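You operate a simulated robot arm through the tools that you are given. There is no shell and no other tool. Be economical: measure what you need, move in short steps, check, and stop when the job is done.

You are at the controls of a simulated two-armed robot. One attempt, no reset.

TASK
Steady the hand mirror, wipe it clean, put it in the narrow drawer.
Fine: use the yellow pad, put it back, and shut the drawer. What is to be rubbed or washed off counts as gone when no trace of it is left.
Where things are to end (x, y in the base frame): hand mirror within 0.05 m of [0.44, 0.09].

Only the result counts: the job must be done as asked and must still hold three seconds after the hand-in. Knocking over, shifting, dropping, spilling or breaking anything else fails it.

THE ROBOT
Two 7-joint arms with two-finger parallel grippers on one trunk, on a base that drives. Base frame: it is fixed to the floor where the robot stands at the start and does not move with it; the origin is under the middle of the robot, x ahead of it, y to its left, z up; the surface under the hand at the start is at about z = 0.76. Units: m, rad, N and s.
The left shoulder is at the start at [0.05, 0.209, 1.196], the right one opposite. With the tool pointing down near the work surface each hand reaches from about 0.1 to 0.88 m from the robot's upright axis, wherever it stands, measured 20 degrees to its own side. Places, roughly: inside of the narrow drawer [0.6, 0.1, 0.6]; narrow drawer [0.5, 0.1, 0.7]. Payload 4.4 kg a hand.
The TCP of each hand is the grasp point between the finger pads, 0.023 m short of the fingertips. In the tool frame z runs along the fingers and y along their closing line. Largest opening 0.094 m; finger width 0.038, thickness 0.01; the body of the gripper, 0.054 by 0.096 m, starts 0.039 m behind the TCP.
Orientation is told as [roll, pitch, yaw] about the base's x, y, z axes, in that order, counted from this pose: with the fingers straight down and closing along the base's y, the tool's x points along the base's -x, its y along +y and its z along -z.

THE INTERFACE
- The arms move only by the tool nudge_tool. It takes "left_series", "right_series" or both (then of equal length, played together; a hand with none holds still); each is text: rows parted by semicolons, each of 7 numbers parted by spaces: the shift along the tool's x, y, z in units of 20 mm (1.0 is 20 mm), then the turn, a rotation vector about the tool's x, y, z in units of 5 degrees (1.0 is 5 degrees), then the gripper command, from -1 (fully open) to 1 (shut), values between in proportion. In form: x y z wx wy wz grip; .... A call has 1 to 12 rows; each row shifts and turns the commanded pose from where the row before left it, along the tool's axes as they then stand. A call with a number of a shift or a turn outside -1 to 1 is refused whole. A row lasts 0.2 s, in which the tool goes at most 0.05 m and 0.15 rad; a call with a longer step from one row to the next is refused whole, and so is a gripper value outside its range. A pose out of reach is approached as far as the arm can. The call stops where the force on the tool passes 90 N (or 10 N more than at its start, if that is more) or the arm is blocked; 0.2 s more then pass. The fingers move at their own pace (about 0.108 m/s each) and stop on an object; they squeeze with about 32 N. The grip force told is the motor's: it shows also when the fingers shut on nothing. Time passes only in rows, and 0.2 s behind the last, so rows that do not move let the fingers close. The reply holds the time, the measured pose of the TCP, the force on the tool along the base axes, the opening and the grip force, in the units named above and with some noise, with the torque about the TCP (base axes, N m) and any sound that the robot's microphone picked up, and new pictures: "pictures" is both (left out), scene, wrist or none (wrist: the cameras of the hands that moved).
- Cameras (640 x 400 px; columns grow to the right, rows downward): "scene" is now at [0.1454, -0.0025, 1.3364]; the picture's right is [-0.16, -0.99, 0.00], its down [-0.86, 0.14, -0.49] and it looks along [0.48, -0.08, -0.87] (base axes); focal length 230 px, centre (320, 200). "left" rides on the left gripper at [0.086, -0.016, -0.074] in its tool frame; the picture's right is [0.18, 0.98, 0.00], its down [-0.58, 0.11, -0.81] and it looks along [-0.79, 0.15, 0.59] (tool axes); focal length 243 px, centre (320, 200). "right" rides on the right gripper at [0.086, 0.016, -0.074] in its tool frame; the picture's right is [-0.18, 0.98, 0.00], its down [-0.58, -0.11, -0.81] and it looks along [-0.79, -0.15, 0.59] (tool axes); focal length 243 px, centre (320, 200). There is no depth. A picture from a camera that has moved, and an enlarged one, comes with that camera's place and axes in the base frame and with its lens. The place of the scene camera against the robot may be out by one fixed shift of up to 0.025 m in any direction.
- slide_trunk(by): slides the trunk up (or, below 0, down) by that many m; the arms and the scene camera ride with it, the base frame stays. It gives what a move gives, with no picture.
- roll_base(legs): drives the robot by 1 to 6 legs, each [ahead, left, turn to the left] in m, m and rad, along the robot's own axes; the way and the turn of a leg run together, so that a leg with both is an arc; at most 1.5 m and 3.142 rad a leg. The arms and the cameras ride along, it lands a little off, and it stops where it bumps. It gives what a move gives, and a new picture of the scene camera.
- head_to(pan, tilt): turns the head with the scene camera to pan (to the left, within 1.396 rad either way) and tilt (down, from -0.506 to 1.204), counted from straight ahead of the robot. It gives what a move gives, and a new picture of the scene camera.
- inspect(camera, box): a new picture of the part [left, top, right, bottom] of that camera's present view, enlarged. It takes no simulated time.
- finish_job(): hands the job in; it is judged then, once.

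Work in short steps. Places have to be worked out from the pictures, the camera data and where the tool is seen: move nearer, look again, correct. Check each grasp and each placing, and mend what went wrong. You have 120 turns and 260 pictures in all, those below and enlarged ones among them. Open the grippers and draw the arms clear of the work before you hand the job in, unless the task says otherwise; then end with one line.

The tools are called after ">>>" by a JSON object that holds its "op" and its "data". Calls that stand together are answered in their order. nudge_tool: Moves the arms, as the interface text tells. Its arguments: {"type":"object","properties":{"left_series":{"type":"string"},"right_series":{"type":"string"},"pictures":{"type":"string","enum":["both","scene","wrist","none"]}},"required":[]} The other tools are called the same way: slide_trunk (by) slides the trunk up or down; roll_base (legs) drives the base; head_to (pan, tilt) turns the head that bears the scene camera; inspect (camera, box) takes an enlarged picture of a part of a camera's view; finish_job () hands the job in.

At the start:

```text
time_s: 0.0
left_tool_pos: [0.5094, 0.0531, 1.0243]
left_orientation: [-0.002, -0.001, 0.0]
left_contact_force: [-0.7, -1.1, 0.8]
left_moment: [-0.03, 0.03, -0.01]
left_opening: 0.0939
left_grip_force: 0.1
right_tool_pos: [0.4536, -0.3766, 1.0431]
right_orientation: [0.0, 0.001, 0.0]
right_contact_force: [0.2, -0.2, 0.1]
right_moment: [-0.02, -0.01, -0.01]
right_opening: 0.0939
right_grip_force: 0.0
trunk travel left (down, up): [-0.275, 0.288]
robot x, y, heading: [-0.0001, -0.002, 0.001]
head pan, tilt: [-0.164, 1.059]
```

scene: 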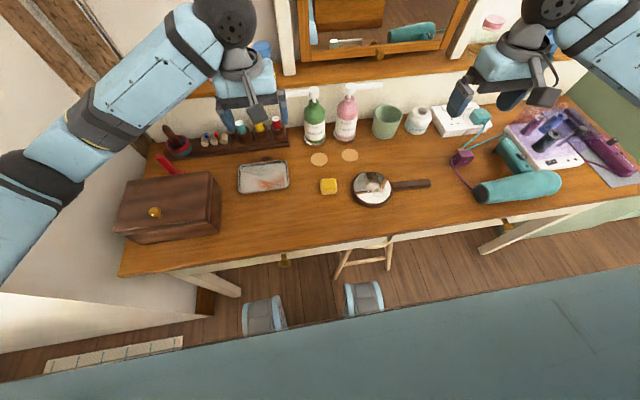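
right: 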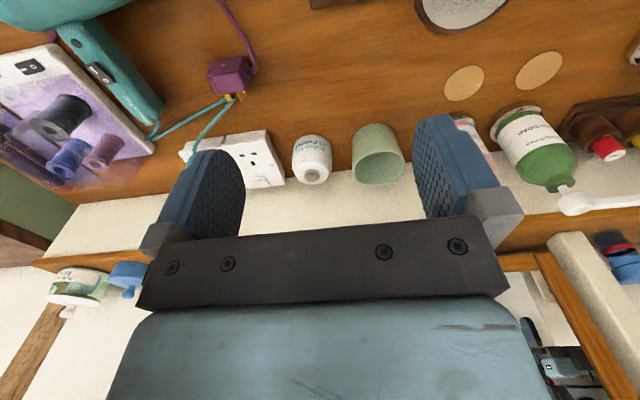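
left: 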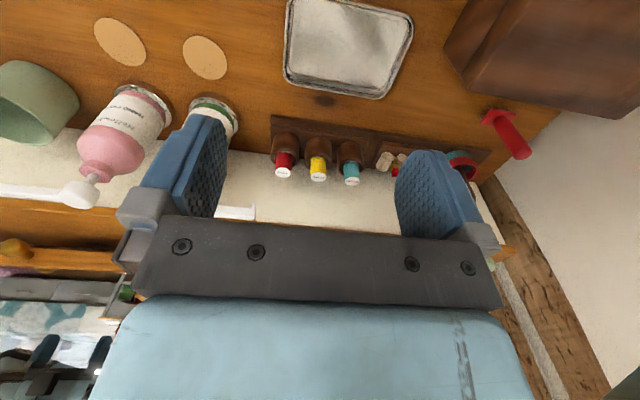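

I start by enlarging the middle of the scene: mirror, pad and drawer fronts.

>>> {"op": "inspect", "data": {"camera": "scene", "box": [220, 130, 460, 280]}}

>>> {"op": "inspect", "data": {"camera": "scene", "box": [300, 150, 440, 238]}}

```text
2.67 times, centred on (340, 205) of scene
camera zoom: at [0.1454, -0.0025, 1.3364], right [-0.16, -0.99, 0.0], down [-0.86, 0.14, -0.49], along [0.48, -0.08, -0.87], focal length 613 px, centre (267, 187)
```

zoom: 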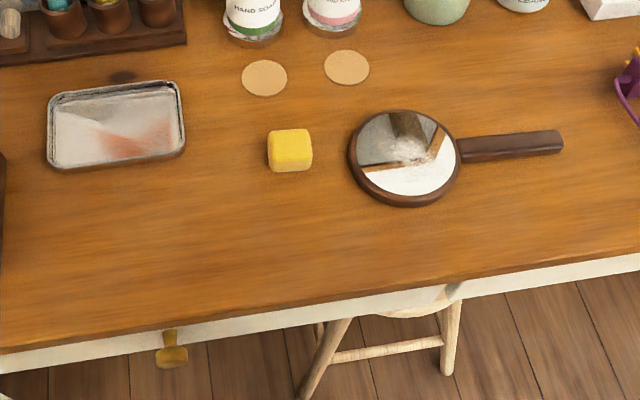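

```text
4.55 times, centred on (370, 194) of scene
camera zoom: at [0.1454, -0.0025, 1.3364], right [-0.16, -0.99, 0.0], down [-0.86, 0.14, -0.49], along [0.48, -0.08, -0.87], focal length 1044 px, centre (93, 227)
```

zoom: 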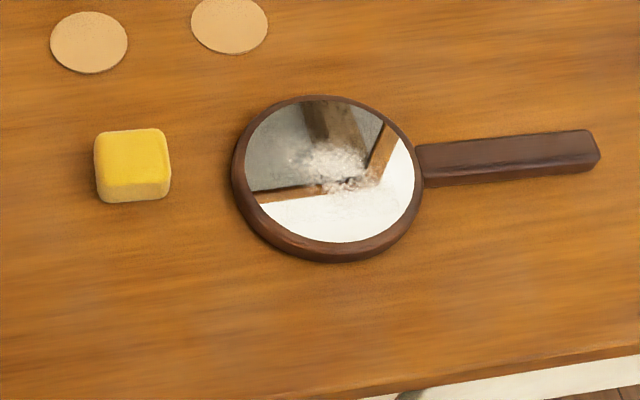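

Estimates: mirror disc centre ≈ (0.467,-0.206), handle along -y to y≈-0.385; pad ≈ (0.494,-0.085). I'll lower both hands part way, starting to yaw the right hand by -90° for the handle.

>>> {"op": "nudge_tool", "data": {"left_series": "0 -0.9 0.8 0 0 0 -1;0 -0.9 0.8 0 0 0 -1;0 -0.9 0.8 0 0 0 -1;0 -0.9 0.8 0 0 0 -1;0 -0.9 0.8 0 0 0 -1;0 -0.9 0.8 0 0 0 -1;0 -0.9 0.8 0 0 0 -1;0 -0.3 0.4 0 0 0 -1;0 0 0 0 0 0 -1;0 0 0 0 0 0 -1;0 0 0 0 0 0 -1;0 0 0 0 0 0 -1", "right_series": "-0.07 0.23 1 0 0 0 -1;-0.07 0.23 1 0 0 0 -1;-0.07 0.23 1 0 0 0 -1;-0.07 0.23 1 0 0 0 -1;-0.07 0.23 1 0 0 0 -1;-0.07 0.23 1 0 0 0 -1;-0.07 0.23 0 0 0 1 -1;0 0 0 0 0 1 -1;0 0 0 0 0 1 -1;0 0 0 0 0 1 -1;0 0 0 0 0 1 -1;0 0 0 0 0 1 -1", "pictures": "none"}}

>>> {"op": "nudge_tool", "data": {"right_series": "0 0 0 0 0 1 -1;0 0 0 0 0 1 -1;0 0 0 0 0 1 -1;0 0 0 0 0 1 -1;0 0 0 0 0 1 -1;0 0 0 0 0 1 -1;0 0 0 0 0 1 -1;0 0 0 0 0 1 -1;0 0 0 0 0 1 -1;0 0 0 0 0 1 -1;0 0 0 0 0 1 -1;0 0 0 0 0 1 -1", "left_series": "0 0 0 0 0 0 -1;0 0 0 0 0 0 -1;0 0 0 0 0 0 -1;0 0 0 0 0 0 -1;0 0 0 0 0 0 -1;0 0 0 0 0 0 -1;0 0 0 0 0 0 -1;0 0 0 0 0 0 -1;0 0 0 0 0 0 -1;0 0 0 0 0 0 -1;0 0 0 0 0 0 -1;0 0 0 0 0 0 -1"}}

```text
time_s: 2.6
left_tool_pos: [0.5073, -0.0791, 0.9043]
left_orientation: [0.001, 0.0, 0.0]
left_contact_force: [0.3, 0.8, 1.0]
left_moment: [-0.01, 0.01, -0.01]
left_opening: 0.0941
left_grip_force: 0.0
right_tool_pos: [0.4623, -0.3447, 0.9238]
right_orientation: [0.0, 0.0, -0.526]
right_contact_force: [0.6, -0.6, 0.1]
right_moment: [-0.01, 0.01, 0.04]
right_opening: 0.094
right_grip_force: 0.1
trunk travel left (down, up): [-0.275, 0.288]
robot x, y, heading: [-0.0023, 0.0028, -0.004]
head pan, tilt: [-0.164, 1.059]
```

```text
time_s: 5.2
left_tool_pos: [0.5072, -0.0808, 0.9054]
left_orientation: [0.0, -0.001, 0.0]
left_contact_force: [0.1, 0.5, 0.2]
left_moment: [0.0, -0.06, -0.01]
left_opening: 0.0942
left_grip_force: 0.0
right_tool_pos: [0.4631, -0.3445, 0.9223]
right_orientation: [0.002, 0.001, -1.573]
right_contact_force: [0.0, 0.2, -0.3]
right_moment: [0.0, 0.0, -0.02]
right_opening: 0.0939
right_grip_force: 0.0
trunk travel left (down, up): [-0.275, 0.288]
robot x, y, heading: [-0.0007, -0.0018, 0.005]
head pan, tilt: [-0.164, 1.059]
camera scene: at [0.1454, -0.0025, 1.3364], right [-0.16, -0.99, 0.0], down [-0.86, 0.14, -0.49], along [0.48, -0.08, -0.87], focal length 230 px, centre (320, 200)
camera right: at [0.4793, -0.2595, 0.9973], right [0.98, -0.19, 0.0], down [-0.11, -0.58, 0.81], along [-0.15, -0.79, -0.59], focal length 243 px, centre (320, 200)
camera left: at [0.4214, -0.0975, 0.9777], right [-0.18, 0.98, 0.0], down [0.58, 0.11, 0.81], along [0.79, 0.15, -0.59], focal length 243 px, centre (320, 200)
```

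scene: 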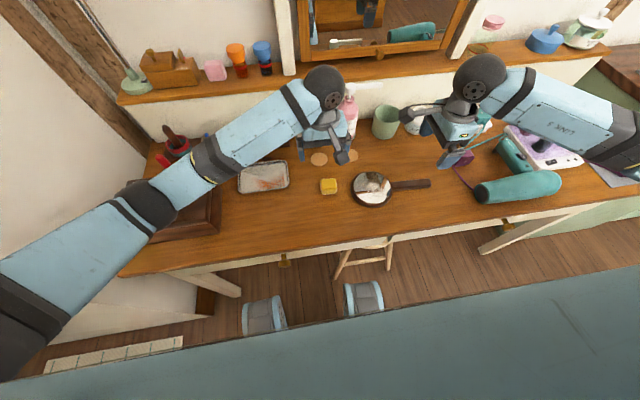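
right: 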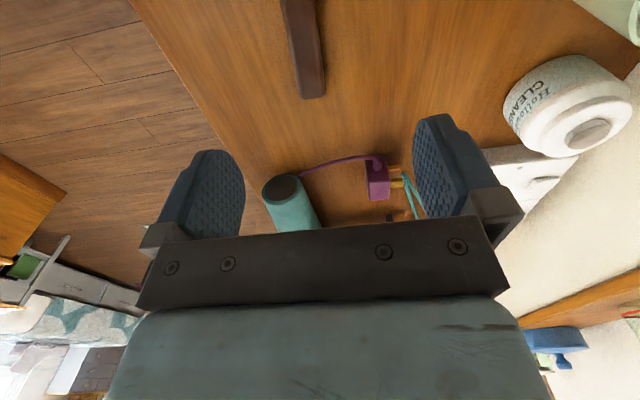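
left: 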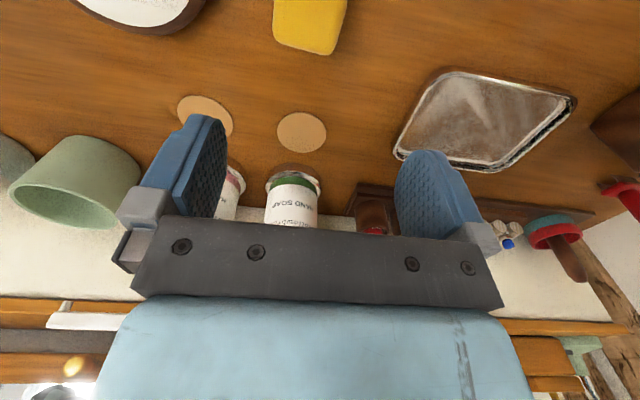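

The wrist views put the handle at x≈0.452 near y=-0.345 (tilted ~5°) and the pad near (0.481,-0.092), so the scene camera reads ~0.013 m too far in x. I move both hands closer above their targets.

>>> {"op": "nudge_tool", "data": {"left_series": "0.45 -0.2 0.5 0 0 0 -1;0.45 -0.2 0.6 0 0 0 -1;0.4 -0.2 0.7 0 0 0 -1;0 0 0.7 0 0 0 -1;0 0 0.5 0 0 0 -1;0 0 0 0 0 0 -1", "right_series": "0 -0.58 0.7 0 0 1 -1;0 0 0.7 0 0 0 -1;0 0 0.8 0 0 0 -1;0 0 0.8 0 0 0 -1;0 0 0.8 0 0 0 -1;0 0 0 0 0 0 -1", "pictures": "wrist"}}

```text
time_s: 6.6
left_tool_pos: [0.4824, -0.0912, 0.8435]
left_orientation: [0.0, 0.0, 0.001]
left_contact_force: [0.2, -0.2, 0.9]
left_moment: [-0.01, 0.01, -0.01]
left_opening: 0.0939
left_grip_force: 0.0
right_tool_pos: [0.4504, -0.3453, 0.8458]
right_orientation: [-0.001, 0.001, -1.659]
right_contact_force: [0.0, 0.2, -0.5]
right_moment: [0.01, -0.02, 0.0]
right_opening: 0.0938
right_grip_force: 0.1
trunk travel left (down, up): [-0.275, 0.288]
robot x, y, heading: [0.0005, 0.0034, 0.003]
head pan, tilt: [-0.164, 1.059]
camera right: at [0.4742, -0.2615, 0.9206], right [0.96, -0.27, 0.0], down [-0.16, -0.57, 0.81], along [-0.22, -0.78, -0.59], focal length 243 px, centre (320, 200)
camera left: at [0.3955, -0.1084, 0.9179], right [-0.18, 0.98, 0.0], down [0.58, 0.11, 0.81], along [0.79, 0.15, -0.59], focal length 243 px, centre (320, 200)
```

right: 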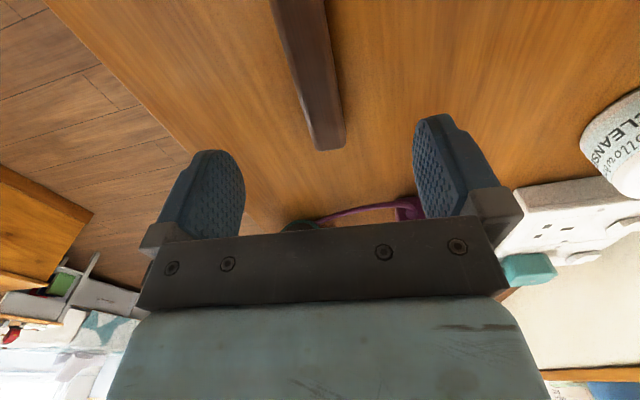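
left: 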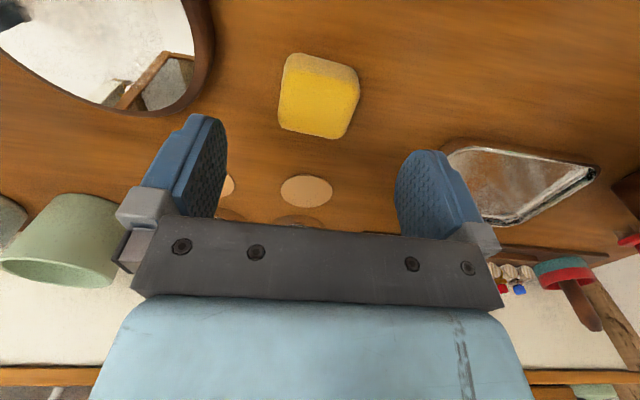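

Pad top centre ≈ (0.480,-0.094), about 0.026 high, and the handle centre ≈ (0.4485,-0.345). I descend both, with the left opening narrowed to clear the mirror rim.

>>> {"op": "nudge_tool", "data": {"left_series": "0 -0.13 0 0 0 0 -0.49;0 0 0 0 0 0 -0.49;0.05 0 0.8 0 0 0 -0.49;0 0 0.8 0 0 0 -0.49;0 0 0.8 0 0 0 -0.49;0 0 0.2 0 0 0 -0.49;0 0 0 0 0 0 -0.49", "right_series": "0 -0.1 0.5 0 0 0.4 -1;0 0 0.6 0 0 0 -1;0 0 0.6 0 0 0 -1;0 0 0.6 0 0 0 -1;0 0 0.4 0 0 0 -1;0 0 0.2 0 0 0 -1;0 0 0 0 0 0 -1", "pictures": "wrist"}}

```text
time_s: 8.2
left_tool_pos: [0.4819, -0.0934, 0.7929]
left_orientation: [0.001, -0.001, 0.001]
left_contact_force: [-0.2, -0.2, 0.1]
left_moment: [0.0, 0.01, 0.02]
left_opening: 0.0696
left_grip_force: 0.0
right_tool_pos: [0.4497, -0.3448, 0.7891]
right_orientation: [-0.001, 0.0, -1.694]
right_contact_force: [-0.2, 0.6, 0.2]
right_moment: [0.02, -0.01, -0.03]
right_opening: 0.0943
right_grip_force: 0.0
trunk travel left (down, up): [-0.275, 0.288]
robot x, y, heading: [-0.0029, 0.0001, -0.002]
head pan, tilt: [-0.164, 1.059]
camera right: at [0.4767, -0.2619, 0.8636], right [0.95, -0.3, 0.0], down [-0.18, -0.56, 0.81], along [-0.24, -0.77, -0.59], focal length 243 px, centre (320, 200)
camera left: at [0.3951, -0.111, 0.8662], right [-0.18, 0.98, 0.0], down [0.58, 0.11, 0.81], along [0.79, 0.15, -0.59], focal length 243 px, centre (320, 200)
```

right: 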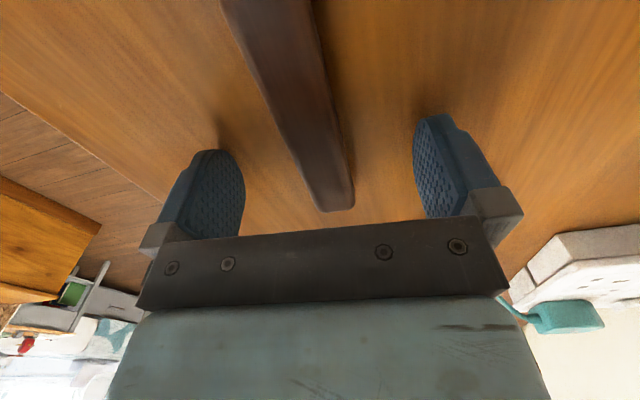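
left: 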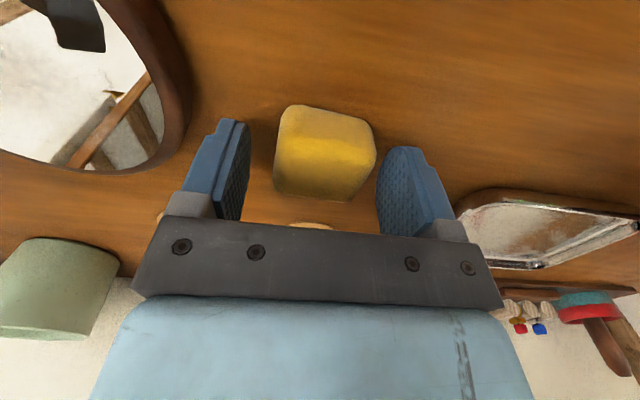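

Both grasps straddle their objects. Close both grippers.

>>> {"op": "nudge_tool", "data": {"left_series": "0 0 0 0 0 0 1;0 0 0 0 0 0 1;0 0 0 0 0 0 1", "right_series": "0 0 0 0 0 0 1;0 0 0 0 0 0 1;0 0 0 0 0 0 1"}}

```text
time_s: 9.0
left_tool_pos: [0.4815, -0.0939, 0.7932]
left_orientation: [0.0, -0.001, 0.001]
left_contact_force: [-0.4, 0.4, 0.2]
left_moment: [0.0, 0.06, -0.04]
left_opening: 0.0447
left_grip_force: 32.0
right_tool_pos: [0.4498, -0.3447, 0.7893]
right_orientation: [0.002, 0.001, -1.693]
right_contact_force: [0.9, -0.7, -0.4]
right_moment: [0.0, -0.01, -0.06]
right_opening: 0.0256
right_grip_force: 32.1
trunk travel left (down, up): [-0.275, 0.288]
robot x, y, heading: [0.0009, -0.0038, 0.002]
head pan, tilt: [-0.164, 1.059]
camera scene: at [0.1454, -0.0026, 1.3364], right [-0.16, -0.99, 0.0], down [-0.86, 0.14, -0.49], along [0.48, -0.08, -0.87], focal length 230 px, centre (320, 200)
camera right: at [0.4767, -0.262, 0.8637], right [0.95, -0.3, 0.0], down [-0.18, -0.56, 0.81], along [-0.24, -0.77, -0.59], focal length 243 px, centre (320, 200)
camera left: at [0.3951, -0.1111, 0.8664], right [-0.18, 0.98, 0.0], down [0.58, 0.11, 0.81], along [0.79, 0.15, -0.59], focal length 243 px, centre (320, 200)
```

scene: 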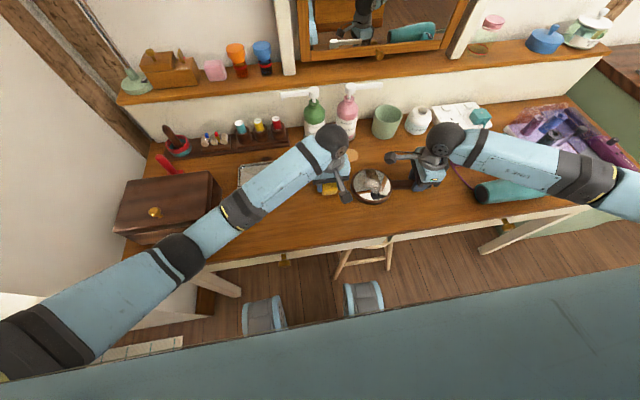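
right: 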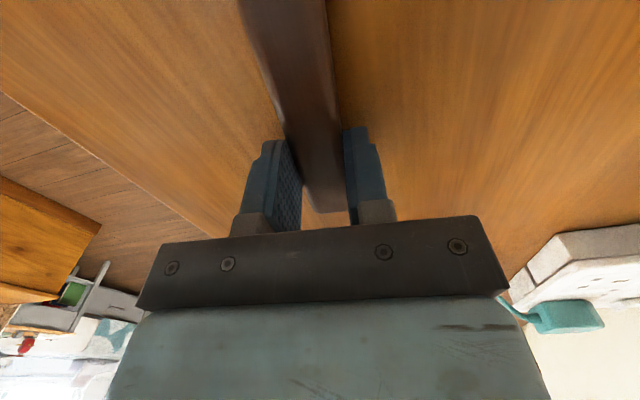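
left: 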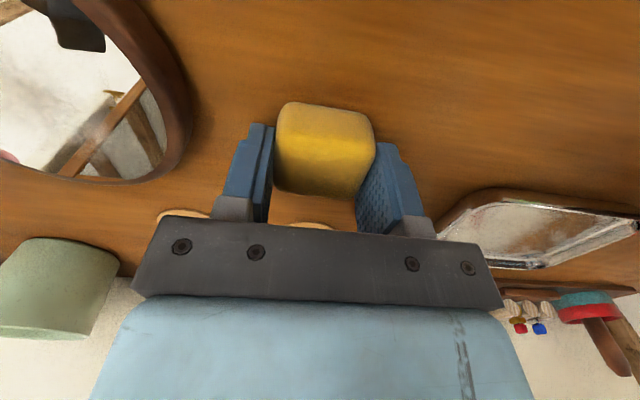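

Both grips hold (pad 0.045, handle 0.026). Right wrist camera mount would crowd the left hand over the disc, so I reopen the right hand, lean it back 25° about its closing axis and regrip; meanwhile the left lifts the pad.

>>> {"op": "nudge_tool", "data": {"left_series": "0 0 -0.8 0 0 0 1;0 0 -0.8 0 0 0 1;0 0 -0.8 0 0 0 1;0 0 -0.8 0 0 0 1;0 0 0 0 0 0 1;0 0 0 0 0 0 1;0 0 0 0 0 0 1;0 0 0 0 0 0 1;0 0 0 0 0 0 1;0 0 0 0 0 0 1;0 0 0 0 0 0 1", "right_series": "0 0 0 0 0 0 -0.3;0 0 0 0 0 0 -0.3;0 0 0 0 0 0 -0.3;-0.25 0 -1 0 0 0 -0.3;-0.25 0 -0.5 0 0 0 -0.3;0 0 0 0 1 0 -0.3;0 0 0 0 1 0 -0.3;0 0 0 0 1 0 -0.3;0 0 0 0 1 0 -0.3;0 0 0 0 1 0 -0.3;0 0 0 0 0 0 -0.3", "pictures": "wrist"}}

```text
time_s: 11.4
left_tool_pos: [0.482, -0.0948, 0.8556]
left_orientation: [-0.001, -0.001, 0.002]
left_contact_force: [-0.3, 0.5, -0.7]
left_moment: [-0.01, 0.02, 0.0]
left_opening: 0.0445
left_grip_force: 31.6
right_tool_pos: [0.4492, -0.3539, 0.8193]
right_orientation: [0.002, 0.438, -1.694]
right_contact_force: [-0.4, -0.5, 0.1]
right_moment: [0.0, 0.01, -0.03]
right_opening: 0.061
right_grip_force: 0.0
trunk travel left (down, up): [-0.275, 0.288]
robot x, y, heading: [0.0006, -0.0001, -0.004]
head pan, tilt: [-0.164, 1.059]
camera right: at [0.4705, -0.3108, 0.9232], right [0.96, -0.29, -0.08], down [-0.21, -0.85, 0.48], along [-0.2, -0.45, -0.87], focal length 243 px, centre (320, 200)
camera left: at [0.3952, -0.1122, 0.9299], right [-0.18, 0.98, 0.0], down [0.58, 0.11, 0.81], along [0.79, 0.15, -0.59], focal length 243 px, centre (320, 200)
```

right: 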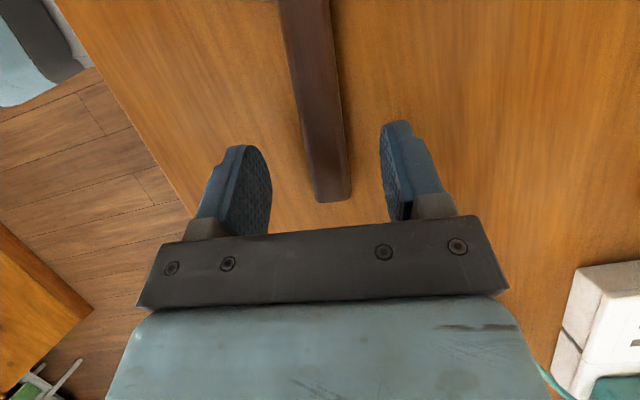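
left: 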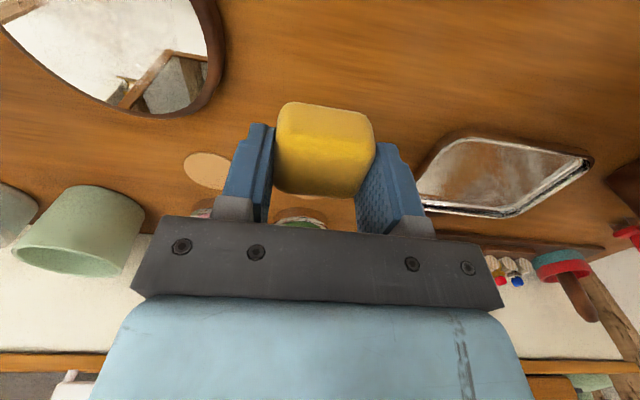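

The handle is well placed between the tilted fingers. Lower and regrip on the right; meanwhile bring the left hand back to look at the disc.

>>> {"op": "nudge_tool", "data": {"left_series": "1 -1 0 0 0 0 1;1 -1 0 0 0 0 1;1 -1 0 0 0 0 1;1 -1 0 0 0 0 1;0 0 0 0 0 0 1;0 0 0 0 0 0 1", "right_series": "-0.29 0 0.61 0 0 0 -0.3;-0.29 0 0.61 0 0 0 -0.3;0 0 0 0 0 0 1;0 0 0 0 0 0 1;0 0 0 0 0 0 1;0 0 0 0 0 0 1"}}

```text
time_s: 12.8
left_tool_pos: [0.402, -0.1741, 0.8546]
left_orientation: [0.0, 0.0, 0.0]
left_contact_force: [0.2, -0.5, 0.0]
left_moment: [0.01, 0.0, -0.03]
left_opening: 0.0448
left_grip_force: 32.3
right_tool_pos: [0.448, -0.3548, 0.7921]
right_orientation: [0.001, 0.439, -1.693]
right_contact_force: [-0.2, -0.7, 0.2]
right_moment: [0.29, -0.02, -0.05]
right_opening: 0.0255
right_grip_force: 31.8
trunk travel left (down, up): [-0.275, 0.288]
robot x, y, heading: [0.0018, 0.0008, -0.001]
head pan, tilt: [-0.164, 1.059]
camera scene: at [0.1453, -0.0025, 1.3364], right [-0.16, -0.99, 0.0], down [-0.86, 0.14, -0.49], along [0.48, -0.08, -0.87], focal length 230 px, centre (320, 200)
camera right: at [0.4702, -0.311, 0.8965], right [0.96, -0.29, -0.08], down [-0.21, -0.85, 0.48], along [-0.2, -0.45, -0.87], focal length 243 px, centre (320, 200)
camera left: at [0.3155, -0.1909, 0.9292], right [-0.18, 0.98, 0.0], down [0.58, 0.11, 0.81], along [0.79, 0.15, -0.59], focal length 243 px, centre (320, 200)
```

scene: 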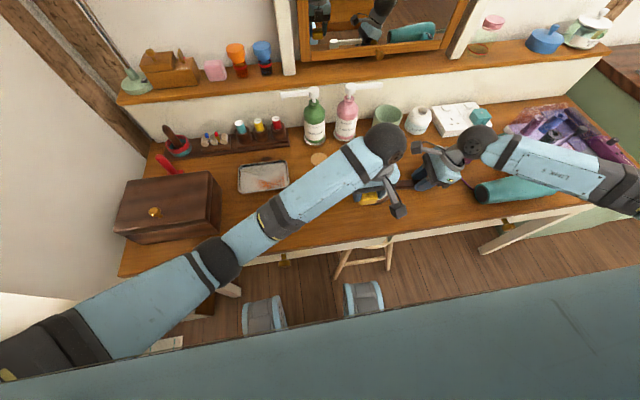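
right: 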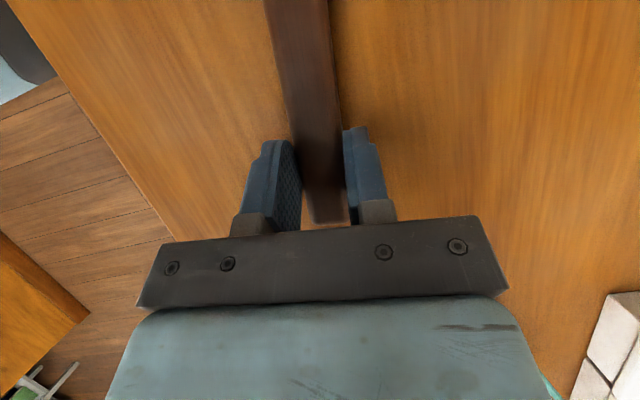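
left: 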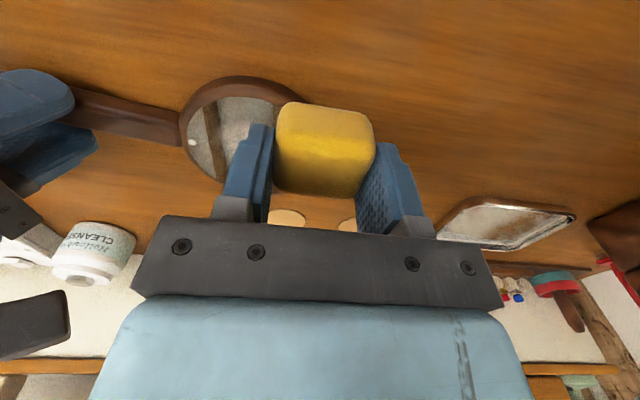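

Disc centre ≈ (0.460,-0.2145), smudge slightly beyond it. I move the pad over it and lower to just above the glass.

>>> {"op": "nudge_tool", "data": {"left_series": "-0.8 -0.52 0 0 0 0 1;-0.8 -0.52 0 0 0 0 1;-0.8 -0.52 0 0 0 0 1;-0.8 -0.52 0 0 0 0 1;0 0 0.6 0 0 0 1;0 0 0.6 0 0 0 1;0 0 0.4 0 0 0 1;0 0 0 0 0 0 1"}}

```text
time_s: 14.8
left_tool_pos: [0.5033, -0.1707, 0.812]
left_orientation: [0.057, -0.042, 0.048]
left_contact_force: [-1.2, -2.1, 19.7]
left_moment: [-0.55, 0.49, 0.03]
left_opening: 0.0451
left_grip_force: 32.2
right_tool_pos: [0.447, -0.354, 0.7925]
right_orientation: [0.0, 0.436, -1.692]
right_contact_force: [3.1, 1.0, -1.0]
right_moment: [0.15, 0.0, -0.31]
right_opening: 0.0255
right_grip_force: 31.8
trunk travel left (down, up): [-0.275, 0.288]
robot x, y, heading: [-0.0006, 0.0009, -0.0]
head pan, tilt: [-0.164, 1.059]
stopped in row 8 (left hand): the arm was blocked; the commanded pose is now the measured one
camera scene: at [0.1441, -0.0023, 1.3367], right [-0.16, -0.99, 0.0], down [-0.86, 0.14, -0.49], along [0.48, -0.08, -0.87], focal length 230 px, centre (320, 200)
camera left: at [0.4144, -0.1967, 0.8802], right [-0.23, 0.97, 0.05], down [0.54, 0.09, 0.84], along [0.81, 0.22, -0.55], focal length 243 px, centre (320, 200)
```

scene: 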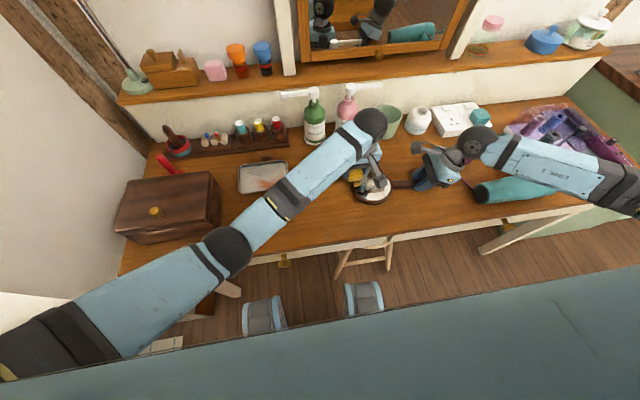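
left: 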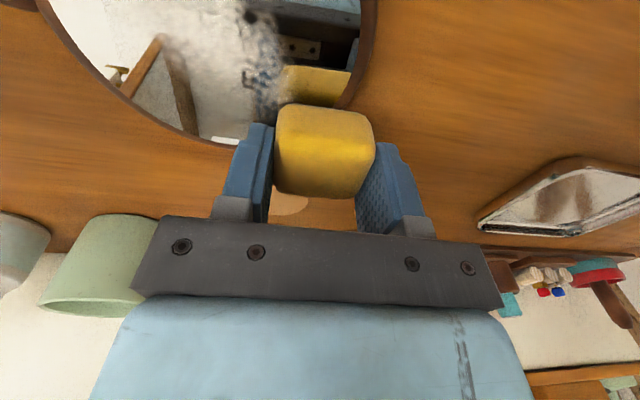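

The left hand was blocked and pushed off to (0.503,-0.171) while the right hand stayed put. I raise the left straight up and check what happened.

>>> {"op": "nudge_tool", "data": {"left_series": "0 0 -0.6 0 0 0 1;0 0 -0.8 0 0 0 1;0 0 -0.8 0 0 0 1;0 0 -0.5 0 0 0 1;0 0 0 0 0 0 1"}}

>>> {"op": "head_to", "data": {"pan": -0.35, "tilt": 0.75}}

```text
time_s: 16.2
left_tool_pos: [0.5165, -0.1418, 0.8417]
left_orientation: [0.11, -0.041, 0.081]
left_contact_force: [0.2, 0.8, 0.7]
left_moment: [0.04, -0.04, 0.02]
left_opening: 0.045
left_grip_force: 32.6
right_tool_pos: [0.4478, -0.3548, 0.7927]
right_orientation: [0.0, 0.435, -1.692]
right_contact_force: [-1.6, -1.2, 4.3]
right_moment: [-0.37, 0.09, -0.01]
right_opening: 0.0255
right_grip_force: 32.1
trunk travel left (down, up): [-0.275, 0.288]
robot x, y, heading: [-0.0002, 0.0019, -0.001]
head pan, tilt: [-0.164, 1.059]
stopped in row 5 (left hand): the arm was blocked; the commanded pose is now the measured one
camera scene: at [0.1453, -0.0023, 1.3364], right [-0.16, -0.99, 0.0], down [-0.86, 0.14, -0.49], along [0.48, -0.08, -0.87], focal length 230 px, centre (320, 200)
camera left: at [0.4297, -0.1741, 0.9094], right [-0.27, 0.96, 0.1], down [0.54, 0.07, 0.84], along [0.8, 0.28, -0.54], focal length 243 px, centre (320, 200)
```

scene: 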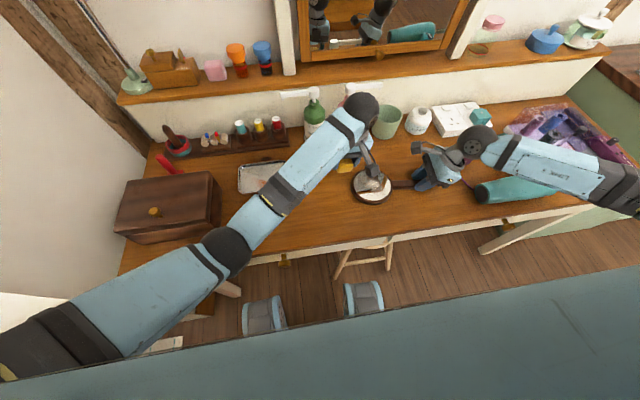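
left: 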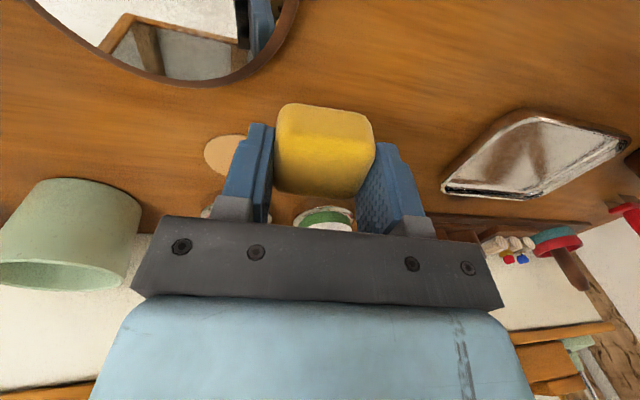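

```text
time_s: 17.0
left_tool_pos: [0.5159, -0.1412, 0.8417]
left_orientation: [0.108, -0.044, 0.08]
left_contact_force: [0.2, 0.3, -0.7]
left_moment: [0.0, -0.01, 0.01]
left_opening: 0.0451
left_grip_force: 32.0
right_tool_pos: [0.4493, -0.3549, 0.7934]
right_orientation: [0.001, 0.436, -1.691]
right_contact_force: [-2.0, -0.1, 2.9]
right_moment: [-0.09, -0.01, -0.06]
right_opening: 0.0259
right_grip_force: 31.7
trunk travel left (down, up): [-0.275, 0.288]
robot x, y, heading: [0.0013, -0.0019, -0.001]
head pan, tilt: [-0.351, 0.75]
camera scene: at [0.158, -0.02, 1.3596], right [-0.34, -0.94, 0.0], down [-0.64, 0.23, -0.73], along [0.69, -0.25, -0.68], focal length 230 px, centre (320, 200)
```

scene: 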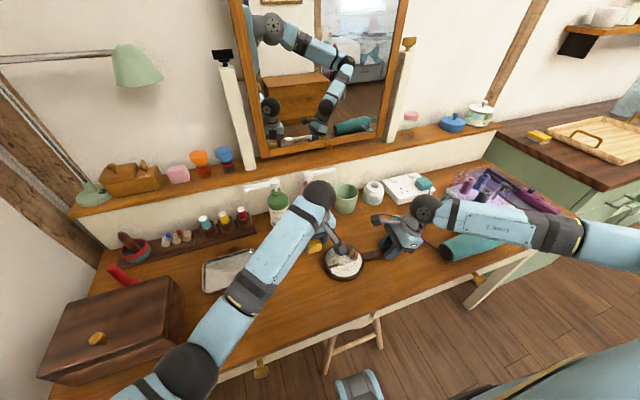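

The left arm appears to run to its limit crossing to the right side, since it drifts the same way each time and the right hand is not disturbed. I'll release the mirror, raise both hands, and shift the base to the right so the left arm works more centrally.

>>> {"op": "nudge_tool", "data": {"left_series": "0 0.5 -0.5 0 0 0 1;0 0.5 -0.8 0 0 0 1;0.3 0.5 -1 0 0 0 1;0.3 0.5 -1 0.6 0.25 0.45 1;0.3 0.5 -1 0.6 0.25 0.45 1;0 0 -1 0 0 0 1;0 0 -1 0 0 0 1;0 0 0 0 0 0 1;0 0 0 0 0 0 1", "right_series": "0 0 0 0 0 0 -0.3;0 0 0 0 0 0 -0.3;0 0 0 0 0 0 -0.3;0 0 -0.7 0 0 0 -0.3;0 0 -1 0 0 0 -0.3;0 0 -1 0 0 0 -0.3;0 0 -1 0 0 0 -0.3;0 0 -1 0 0 0 -0.3;0 0 -1 0 0 0 -0.3", "pictures": "scene"}}

```text
time_s: 19.0
left_tool_pos: [0.4927, -0.104, 0.9715]
left_orientation: [0.004, 0.008, 0.006]
left_contact_force: [-0.1, 0.3, 0.1]
left_moment: [0.0, -0.04, -0.01]
left_opening: 0.0451
left_grip_force: 31.8
right_tool_pos: [0.4443, -0.4021, 0.8976]
right_orientation: [0.0, 0.437, -1.694]
right_contact_force: [0.4, 1.0, -0.4]
right_moment: [0.0, -0.01, 0.05]
right_opening: 0.0613
right_grip_force: 0.1
trunk travel left (down, up): [-0.275, 0.288]
robot x, y, heading: [0.0011, 0.0019, -0.002]
head pan, tilt: [-0.351, 0.75]
camera scene: at [0.1581, -0.02, 1.3596], right [-0.34, -0.94, 0.0], down [-0.64, 0.23, -0.73], along [0.69, -0.25, -0.68], focal length 230 px, centre (320, 200)
```

scene: 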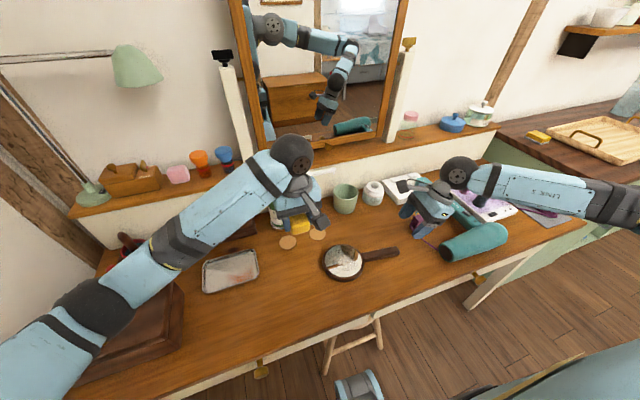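

Both are clear; I raise the right a bit more and then roll the base 0.22 m to the right, slightly back.

>>> {"op": "nudge_tool", "data": {"right_series": "0.8 0 -0.6 0 0 0 -0.3;0.8 0 -0.6 0 0 0 -0.3;0.8 0 -0.6 0 0 0 -0.3;0.8 0 -0.6 0 0 0 -0.3;0 0 0 0 0 0 -0.3", "left_series": "0 0 0 0 0 0 1;0 0 0 0 0 0 1;0 0 0 0 0 0 1;0 0 0 0 0 0 1;0 0 0 0 0 0 1", "pictures": "none"}}

>>> {"op": "roll_base", "data": {"legs": [[-0.04, -0.22, 0]]}}

>>> {"op": "head_to", "data": {"pan": 0.1, "tilt": 1.0}}

```text
time_s: 20.2
left_tool_pos: [0.4921, -0.1026, 0.9722]
left_orientation: [0.005, 0.007, 0.003]
left_contact_force: [0.6, 0.1, 0.0]
left_moment: [0.02, 0.0, 0.0]
left_opening: 0.0448
left_grip_force: 32.0
right_tool_pos: [0.4482, -0.3648, 0.9653]
right_orientation: [0.0, 0.437, -1.693]
right_contact_force: [-0.4, 0.2, 0.4]
right_moment: [0.01, 0.0, 0.02]
right_opening: 0.0614
right_grip_force: 0.1
trunk travel left (down, up): [-0.275, 0.288]
robot x, y, heading: [-0.0004, 0.0015, -0.001]
head pan, tilt: [-0.351, 0.75]
```

```text
time_s: 22.7
left_tool_pos: [0.4523, -0.3194, 0.9724]
left_orientation: [0.004, 0.007, 0.005]
left_contact_force: [-0.2, -0.5, -0.6]
left_moment: [-0.01, 0.0, -0.02]
left_opening: 0.0444
left_grip_force: 31.8
right_tool_pos: [0.4069, -0.582, 0.9658]
right_orientation: [0.0, 0.437, -1.694]
right_contact_force: [0.6, 0.3, 0.0]
right_moment: [-0.01, -0.02, 0.02]
right_opening: 0.0611
right_grip_force: 0.0
trunk travel left (down, up): [-0.275, 0.288]
robot x, y, heading: [-0.0415, -0.2129, -0.001]
head pan, tilt: [-0.351, 0.75]
camera scene: at [0.1186, -0.2377, 1.3596], right [-0.34, -0.94, 0.0], down [-0.64, 0.23, -0.73], along [0.69, -0.25, -0.68], focal length 230 px, centre (320, 200)
```

scene: 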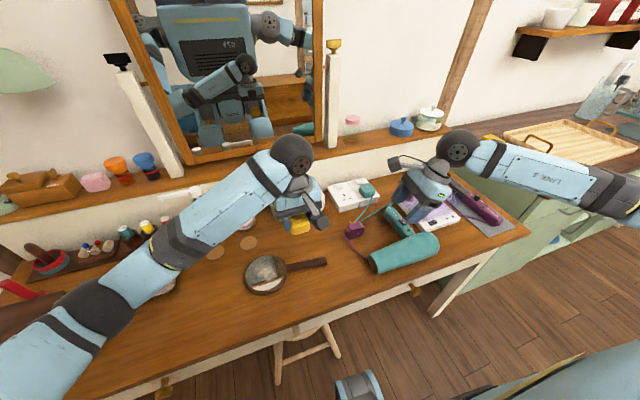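

```text
time_s: 23.6
left_tool_pos: [0.4525, -0.3197, 0.9722]
left_orientation: [0.004, 0.008, 0.004]
left_contact_force: [0.5, 0.3, -0.8]
left_moment: [-0.03, -0.02, -0.02]
left_opening: 0.0449
left_grip_force: 32.0
right_tool_pos: [0.4077, -0.5817, 0.9656]
right_orientation: [-0.001, 0.435, -1.692]
right_contact_force: [0.3, -0.6, 0.3]
right_moment: [0.0, -0.05, -0.03]
right_opening: 0.0612
right_grip_force: 0.0
trunk travel left (down, up): [-0.275, 0.288]
robot x, y, heading: [-0.0411, -0.2182, 0.001]
head pan, tilt: [0.099, 1.0]
camera scene: at [0.1102, -0.2021, 1.3405], right [0.1, -1.0, 0.0], down [-0.84, -0.08, -0.54], along [0.54, 0.05, -0.84], focal length 230 px, centre (320, 200)
```

scene: 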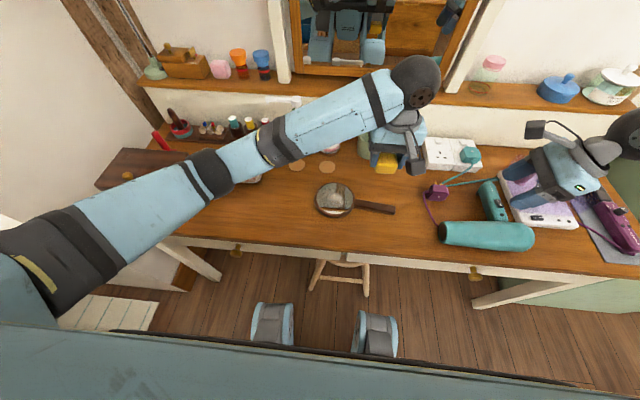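

The mirror hasn't moved. I bring the left over the disc and the right back above the handle.

>>> {"op": "nudge_tool", "data": {"left_series": "-0.05 0.8 0 0 0 0 1;-0.05 0.8 0 0 0 0 1;-0.05 0.8 0.2 0 0 0 1;-0.05 0.8 0.5 0 0 0 1;-0.05 0.8 0.5 0 0 0 1;-0.05 0.8 0.5 0 0 0 1;-0.05 0.4 0.5 0 0 0 1;-0.05 0 0.5 0 0 0 1;0 0 0.5 0 0 0 1;0 0 0.5 0 0 0 1;0 0 0.5 0 0 0 1;0 0 0 0 0 0 1", "right_series": "0.73 0.06 0.92 0 0 0 -0.3;0.73 0.06 0.92 0 0 0 -0.3;0.73 0.06 0.92 0 0 0 -0.3;0.73 0.06 0.92 0 0 0 -0.3;0.73 0.06 0.92 0 0 0 -0.3;0.73 0.06 0.92 0 0 0 -0.3;0.73 0.06 0.92 0 0 0 -0.3;0.73 0.06 0.92 0 0 0 -0.3;0.73 0.06 0.92 0 0 0 -0.3;0.73 0.06 0.92 0 0 0 -0.3;0.73 0.06 0.92 0 0 0 -0.3;0 0 0 0 0 0 -0.3"}}

```text
time_s: 26.2
left_tool_pos: [0.4567, -0.2172, 0.8882]
left_orientation: [0.004, 0.007, 0.004]
left_contact_force: [0.1, -0.2, -0.8]
left_moment: [0.02, -0.03, 0.01]
left_opening: 0.0448
left_grip_force: 32.1
right_tool_pos: [0.4476, -0.3534, 0.8489]
right_orientation: [-0.001, 0.437, -1.694]
right_contact_force: [-0.4, 0.5, -0.7]
right_moment: [0.02, -0.01, 0.01]
right_opening: 0.0609
right_grip_force: 0.1
trunk travel left (down, up): [-0.275, 0.288]
robot x, y, heading: [-0.0416, -0.2191, 0.005]
head pan, tilt: [0.099, 1.0]
camera scene: at [0.1099, -0.2023, 1.3405], right [0.1, -0.99, 0.0], down [-0.84, -0.08, -0.54], along [0.54, 0.05, -0.84], focal length 230 px, centre (320, 200)
camera right: at [0.47, -0.3102, 0.9525], right [0.96, -0.29, -0.08], down [-0.21, -0.85, 0.49], along [-0.2, -0.45, -0.87], focal length 243 px, centre (320, 200)
camera left: at [0.3714, -0.2339, 0.9625], right [-0.19, 0.98, 0.01], down [0.59, 0.11, 0.8], along [0.79, 0.15, -0.6], focal length 243 px, centre (320, 200)
```

scene: 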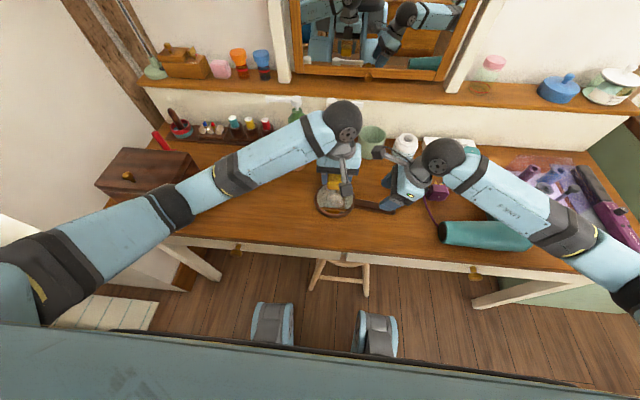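
right: 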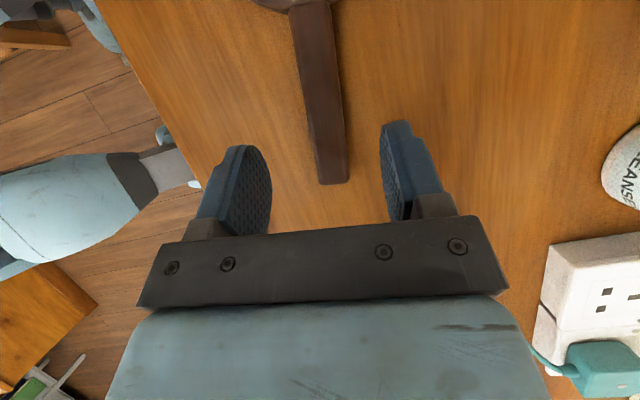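
left: 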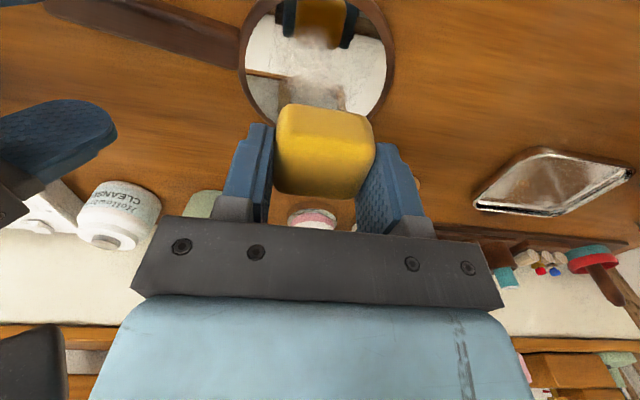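

The left hand now reaches the spot normally. Smudge ≈ (0.463,-0.220). Right: lower and grip the handle.

>>> {"op": "nudge_tool", "data": {"right_series": "-0.3 0 0.645 0 0 0 -0.3;-0.3 0 0.645 0 0 0 -0.3;-0.3 0 0.645 0 0 0 -0.3;-0.3 0 0.645 0 0 0 -0.3;0 0 0 0 0 0 1;0 0 0 0 0 0 1;0 0 0 0 0 0 1;0 0 0 0 0 0 1", "left_series": "0 0 0.5 0 0 0 1;0 0 0.5 0 0 0 1;0 0 0.5 0 0 0 1;0 0 0.5 0 0 0 1;0 0 0.5 0 0 0 1;0 0 0.3 0 0 0 1;0 0 0 0 0 0 1;0 0 0 0 0 0 1"}}

```text
time_s: 28.0
left_tool_pos: [0.4598, -0.2148, 0.8323]
left_orientation: [0.002, 0.004, 0.004]
left_contact_force: [0.1, 1.1, -1.1]
left_moment: [0.0, 0.0, 0.04]
left_opening: 0.0449
left_grip_force: 31.6
right_tool_pos: [0.4471, -0.353, 0.792]
right_orientation: [-0.002, 0.436, -1.692]
right_contact_force: [-0.2, 0.3, 1.0]
right_moment: [0.1, 0.13, 0.04]
right_opening: 0.0258
right_grip_force: 32.5
trunk travel left (down, up): [-0.275, 0.288]
robot x, y, heading: [-0.0421, -0.2177, 0.005]
head pan, tilt: [0.099, 1.0]
camera scene: at [0.1101, -0.202, 1.3404], right [0.1, -0.99, 0.0], down [-0.84, -0.08, -0.54], along [0.54, 0.05, -0.84], focal length 230 px, centre (320, 200)
camera right: at [0.4694, -0.3096, 0.8968], right [0.96, -0.29, -0.08], down [-0.21, -0.85, 0.49], along [-0.2, -0.45, -0.87], focal length 243 px, centre (320, 200)
camera left: at [0.3734, -0.2325, 0.9073], right [-0.19, 0.98, 0.0], down [0.59, 0.11, 0.8], along [0.79, 0.15, -0.6], focal length 243 px, centre (320, 200)
```

scene: 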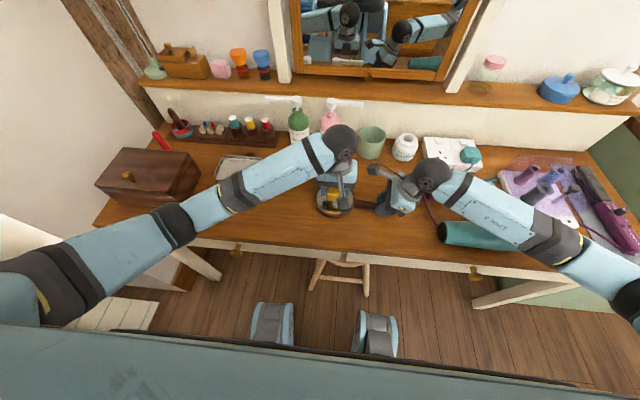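
right: 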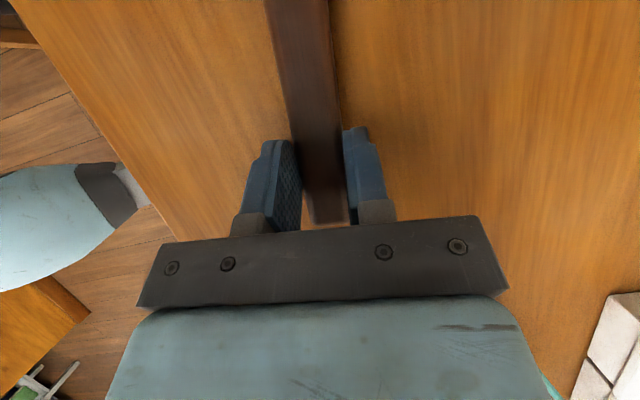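
left: 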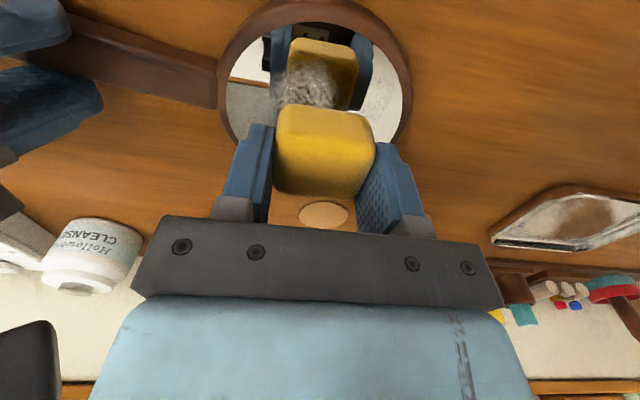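

Left pad is just above the smudge (≈(0.453,-0.223)). I lower in small steps toward contact.

>>> {"op": "nudge_tool", "data": {"left_series": "0.1 -0.15 0.4 0 0 0 1;0.1 -0.15 0.4 0 0 0 1;0.1 -0.1 0.3 0 0 0 1;0 0 0.1 0 0 0 1;0 0 0 0 0 0 1", "pictures": "wrist"}}

```text
time_s: 29.2
left_tool_pos: [0.4529, -0.2227, 0.8093]
left_orientation: [0.002, 0.004, 0.005]
left_contact_force: [-0.2, 0.7, 13.1]
left_moment: [-0.07, -0.15, 0.0]
left_opening: 0.0445
left_grip_force: 31.9
right_tool_pos: [0.4486, -0.354, 0.7924]
right_orientation: [-0.001, 0.434, -1.692]
right_contact_force: [3.4, 2.9, -3.4]
right_moment: [-0.42, 0.33, -0.45]
right_opening: 0.0255
right_grip_force: 32.4
trunk travel left (down, up): [-0.275, 0.288]
robot x, y, heading: [-0.0416, -0.2172, -0.001]
head pan, tilt: [0.099, 1.0]
camera left: at [0.3665, -0.2412, 0.8839], right [-0.19, 0.98, 0.0], down [0.59, 0.11, 0.8], along [0.79, 0.15, -0.6], focal length 243 px, centre (320, 200)
```

left: 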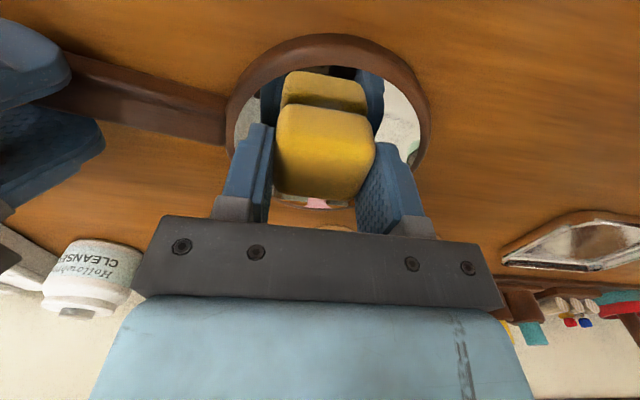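

Gentle contact at 13 N. I wipe in a serpentine around the smudge.

>>> {"op": "nudge_tool", "data": {"left_series": "0 -0.6 0 0 0 0 1;0.6 0 0 0 0 0 1;-0.8 0 0 0 0 0 1;-0.8 0 0 0 0 0 1;0 0.6 0 0 0 0 1;0.8 0 0 0 0 0 1;0.8 0 0 0 0 0 1;0 0.6 0 0 0 0 1;-0.8 0 0 0 0 0 1;-0.8 0 0 0 0 0 1;0.2 0.4 0 0 0 0 1;0.8 0 0 0 0 0 1", "pictures": "none"}}

>>> {"op": "nudge_tool", "data": {"left_series": "0.4 -0.4 0 0 0 0 1;0 -0.7 0 0 0 0 1;-0.4 -0.5 0 0 0 0 1;0 0.8 0 0 0 0 1;0 0.8 0 0 0 0 1;-0.5 0 0 0 0 0 1;0 -0.8 0 0 0 0 1;0 -0.8 0 0 0 0 1;-0.4 0.3 0 0 0 0 1;0 0.8 0 0 0 0 1;0.3 0 0 0 0 0 1;0 0 0 0 0 0 1", "pictures": "none"}}

>>> {"op": "nudge_tool", "data": {"left_series": "0 0 -0.8 0 0 0 1;0 0 -0.8 0 0 0 1;0 0.5 -0.8 0 0 0 1;0.8 0.8 -0.8 0 0 0 1;0.8 0.8 -0.8 0 0 0 1;0.8 0.8 0 0 0 0 1;0.8 0.8 0 0 0 0 1;0 0 0 0 0 0 1"}}

```text
time_s: 31.8
left_tool_pos: [0.4545, -0.201, 0.8091]
left_orientation: [0.006, 0.0, 0.01]
left_contact_force: [13.8, 4.0, 31.5]
left_moment: [-0.17, -0.44, 0.13]
left_opening: 0.0447
left_grip_force: 31.6
right_tool_pos: [0.4474, -0.3527, 0.794]
right_orientation: [0.001, 0.436, -1.691]
right_contact_force: [-3.5, -1.5, -2.2]
right_moment: [0.94, -0.16, -0.08]
right_opening: 0.0254
right_grip_force: 31.9
trunk travel left (down, up): [-0.275, 0.288]
robot x, y, heading: [-0.0399, -0.2211, 0.001]
head pan, tilt: [0.099, 1.0]
```

```text
time_s: 34.4
left_tool_pos: [0.4651, -0.2116, 0.8074]
left_orientation: [0.005, 0.008, 0.006]
left_contact_force: [8.4, 1.2, 17.3]
left_moment: [0.02, -0.27, 0.05]
left_opening: 0.0446
left_grip_force: 32.1
right_tool_pos: [0.4471, -0.3534, 0.7935]
right_orientation: [0.0, 0.436, -1.692]
right_contact_force: [-5.4, 0.1, -0.8]
right_moment: [0.69, 0.1, 0.46]
right_opening: 0.0253
right_grip_force: 32.2
trunk travel left (down, up): [-0.275, 0.288]
robot x, y, heading: [-0.0433, -0.2171, -0.001]
head pan, tilt: [0.099, 1.0]
```

```text
time_s: 36.2
left_tool_pos: [0.4003, -0.1398, 0.8907]
left_orientation: [0.001, 0.005, 0.006]
left_contact_force: [-0.1, 1.2, -0.8]
left_moment: [-0.02, -0.03, -0.05]
left_opening: 0.0447
left_grip_force: 31.9
right_tool_pos: [0.4467, -0.3525, 0.7929]
right_orientation: [-0.001, 0.435, -1.694]
right_contact_force: [1.3, 0.1, 7.3]
right_moment: [0.0, -0.01, -0.1]
right_opening: 0.0252
right_grip_force: 32.1
trunk travel left (down, up): [-0.275, 0.288]
robot x, y, heading: [-0.0389, -0.2154, 0.003]
head pan, tilt: [0.099, 1.0]
camera scene: at [0.1096, -0.2019, 1.3406], right [0.1, -0.99, 0.0], down [-0.84, -0.08, -0.54], along [0.54, 0.05, -0.84], focal length 230 px, centre (320, 200)
camera left: at [0.3139, -0.1574, 0.9644], right [-0.19, 0.98, 0.0], down [0.59, 0.11, 0.8], along [0.79, 0.15, -0.6], focal length 243 px, centre (320, 200)
```

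scene: 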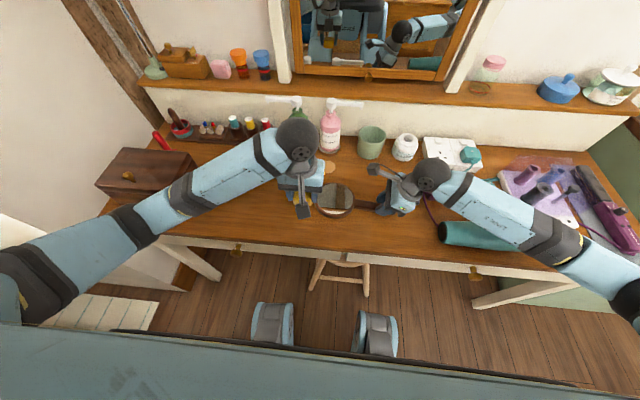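
left: 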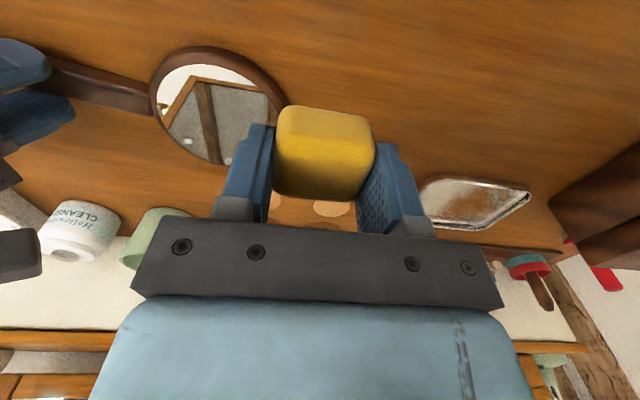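

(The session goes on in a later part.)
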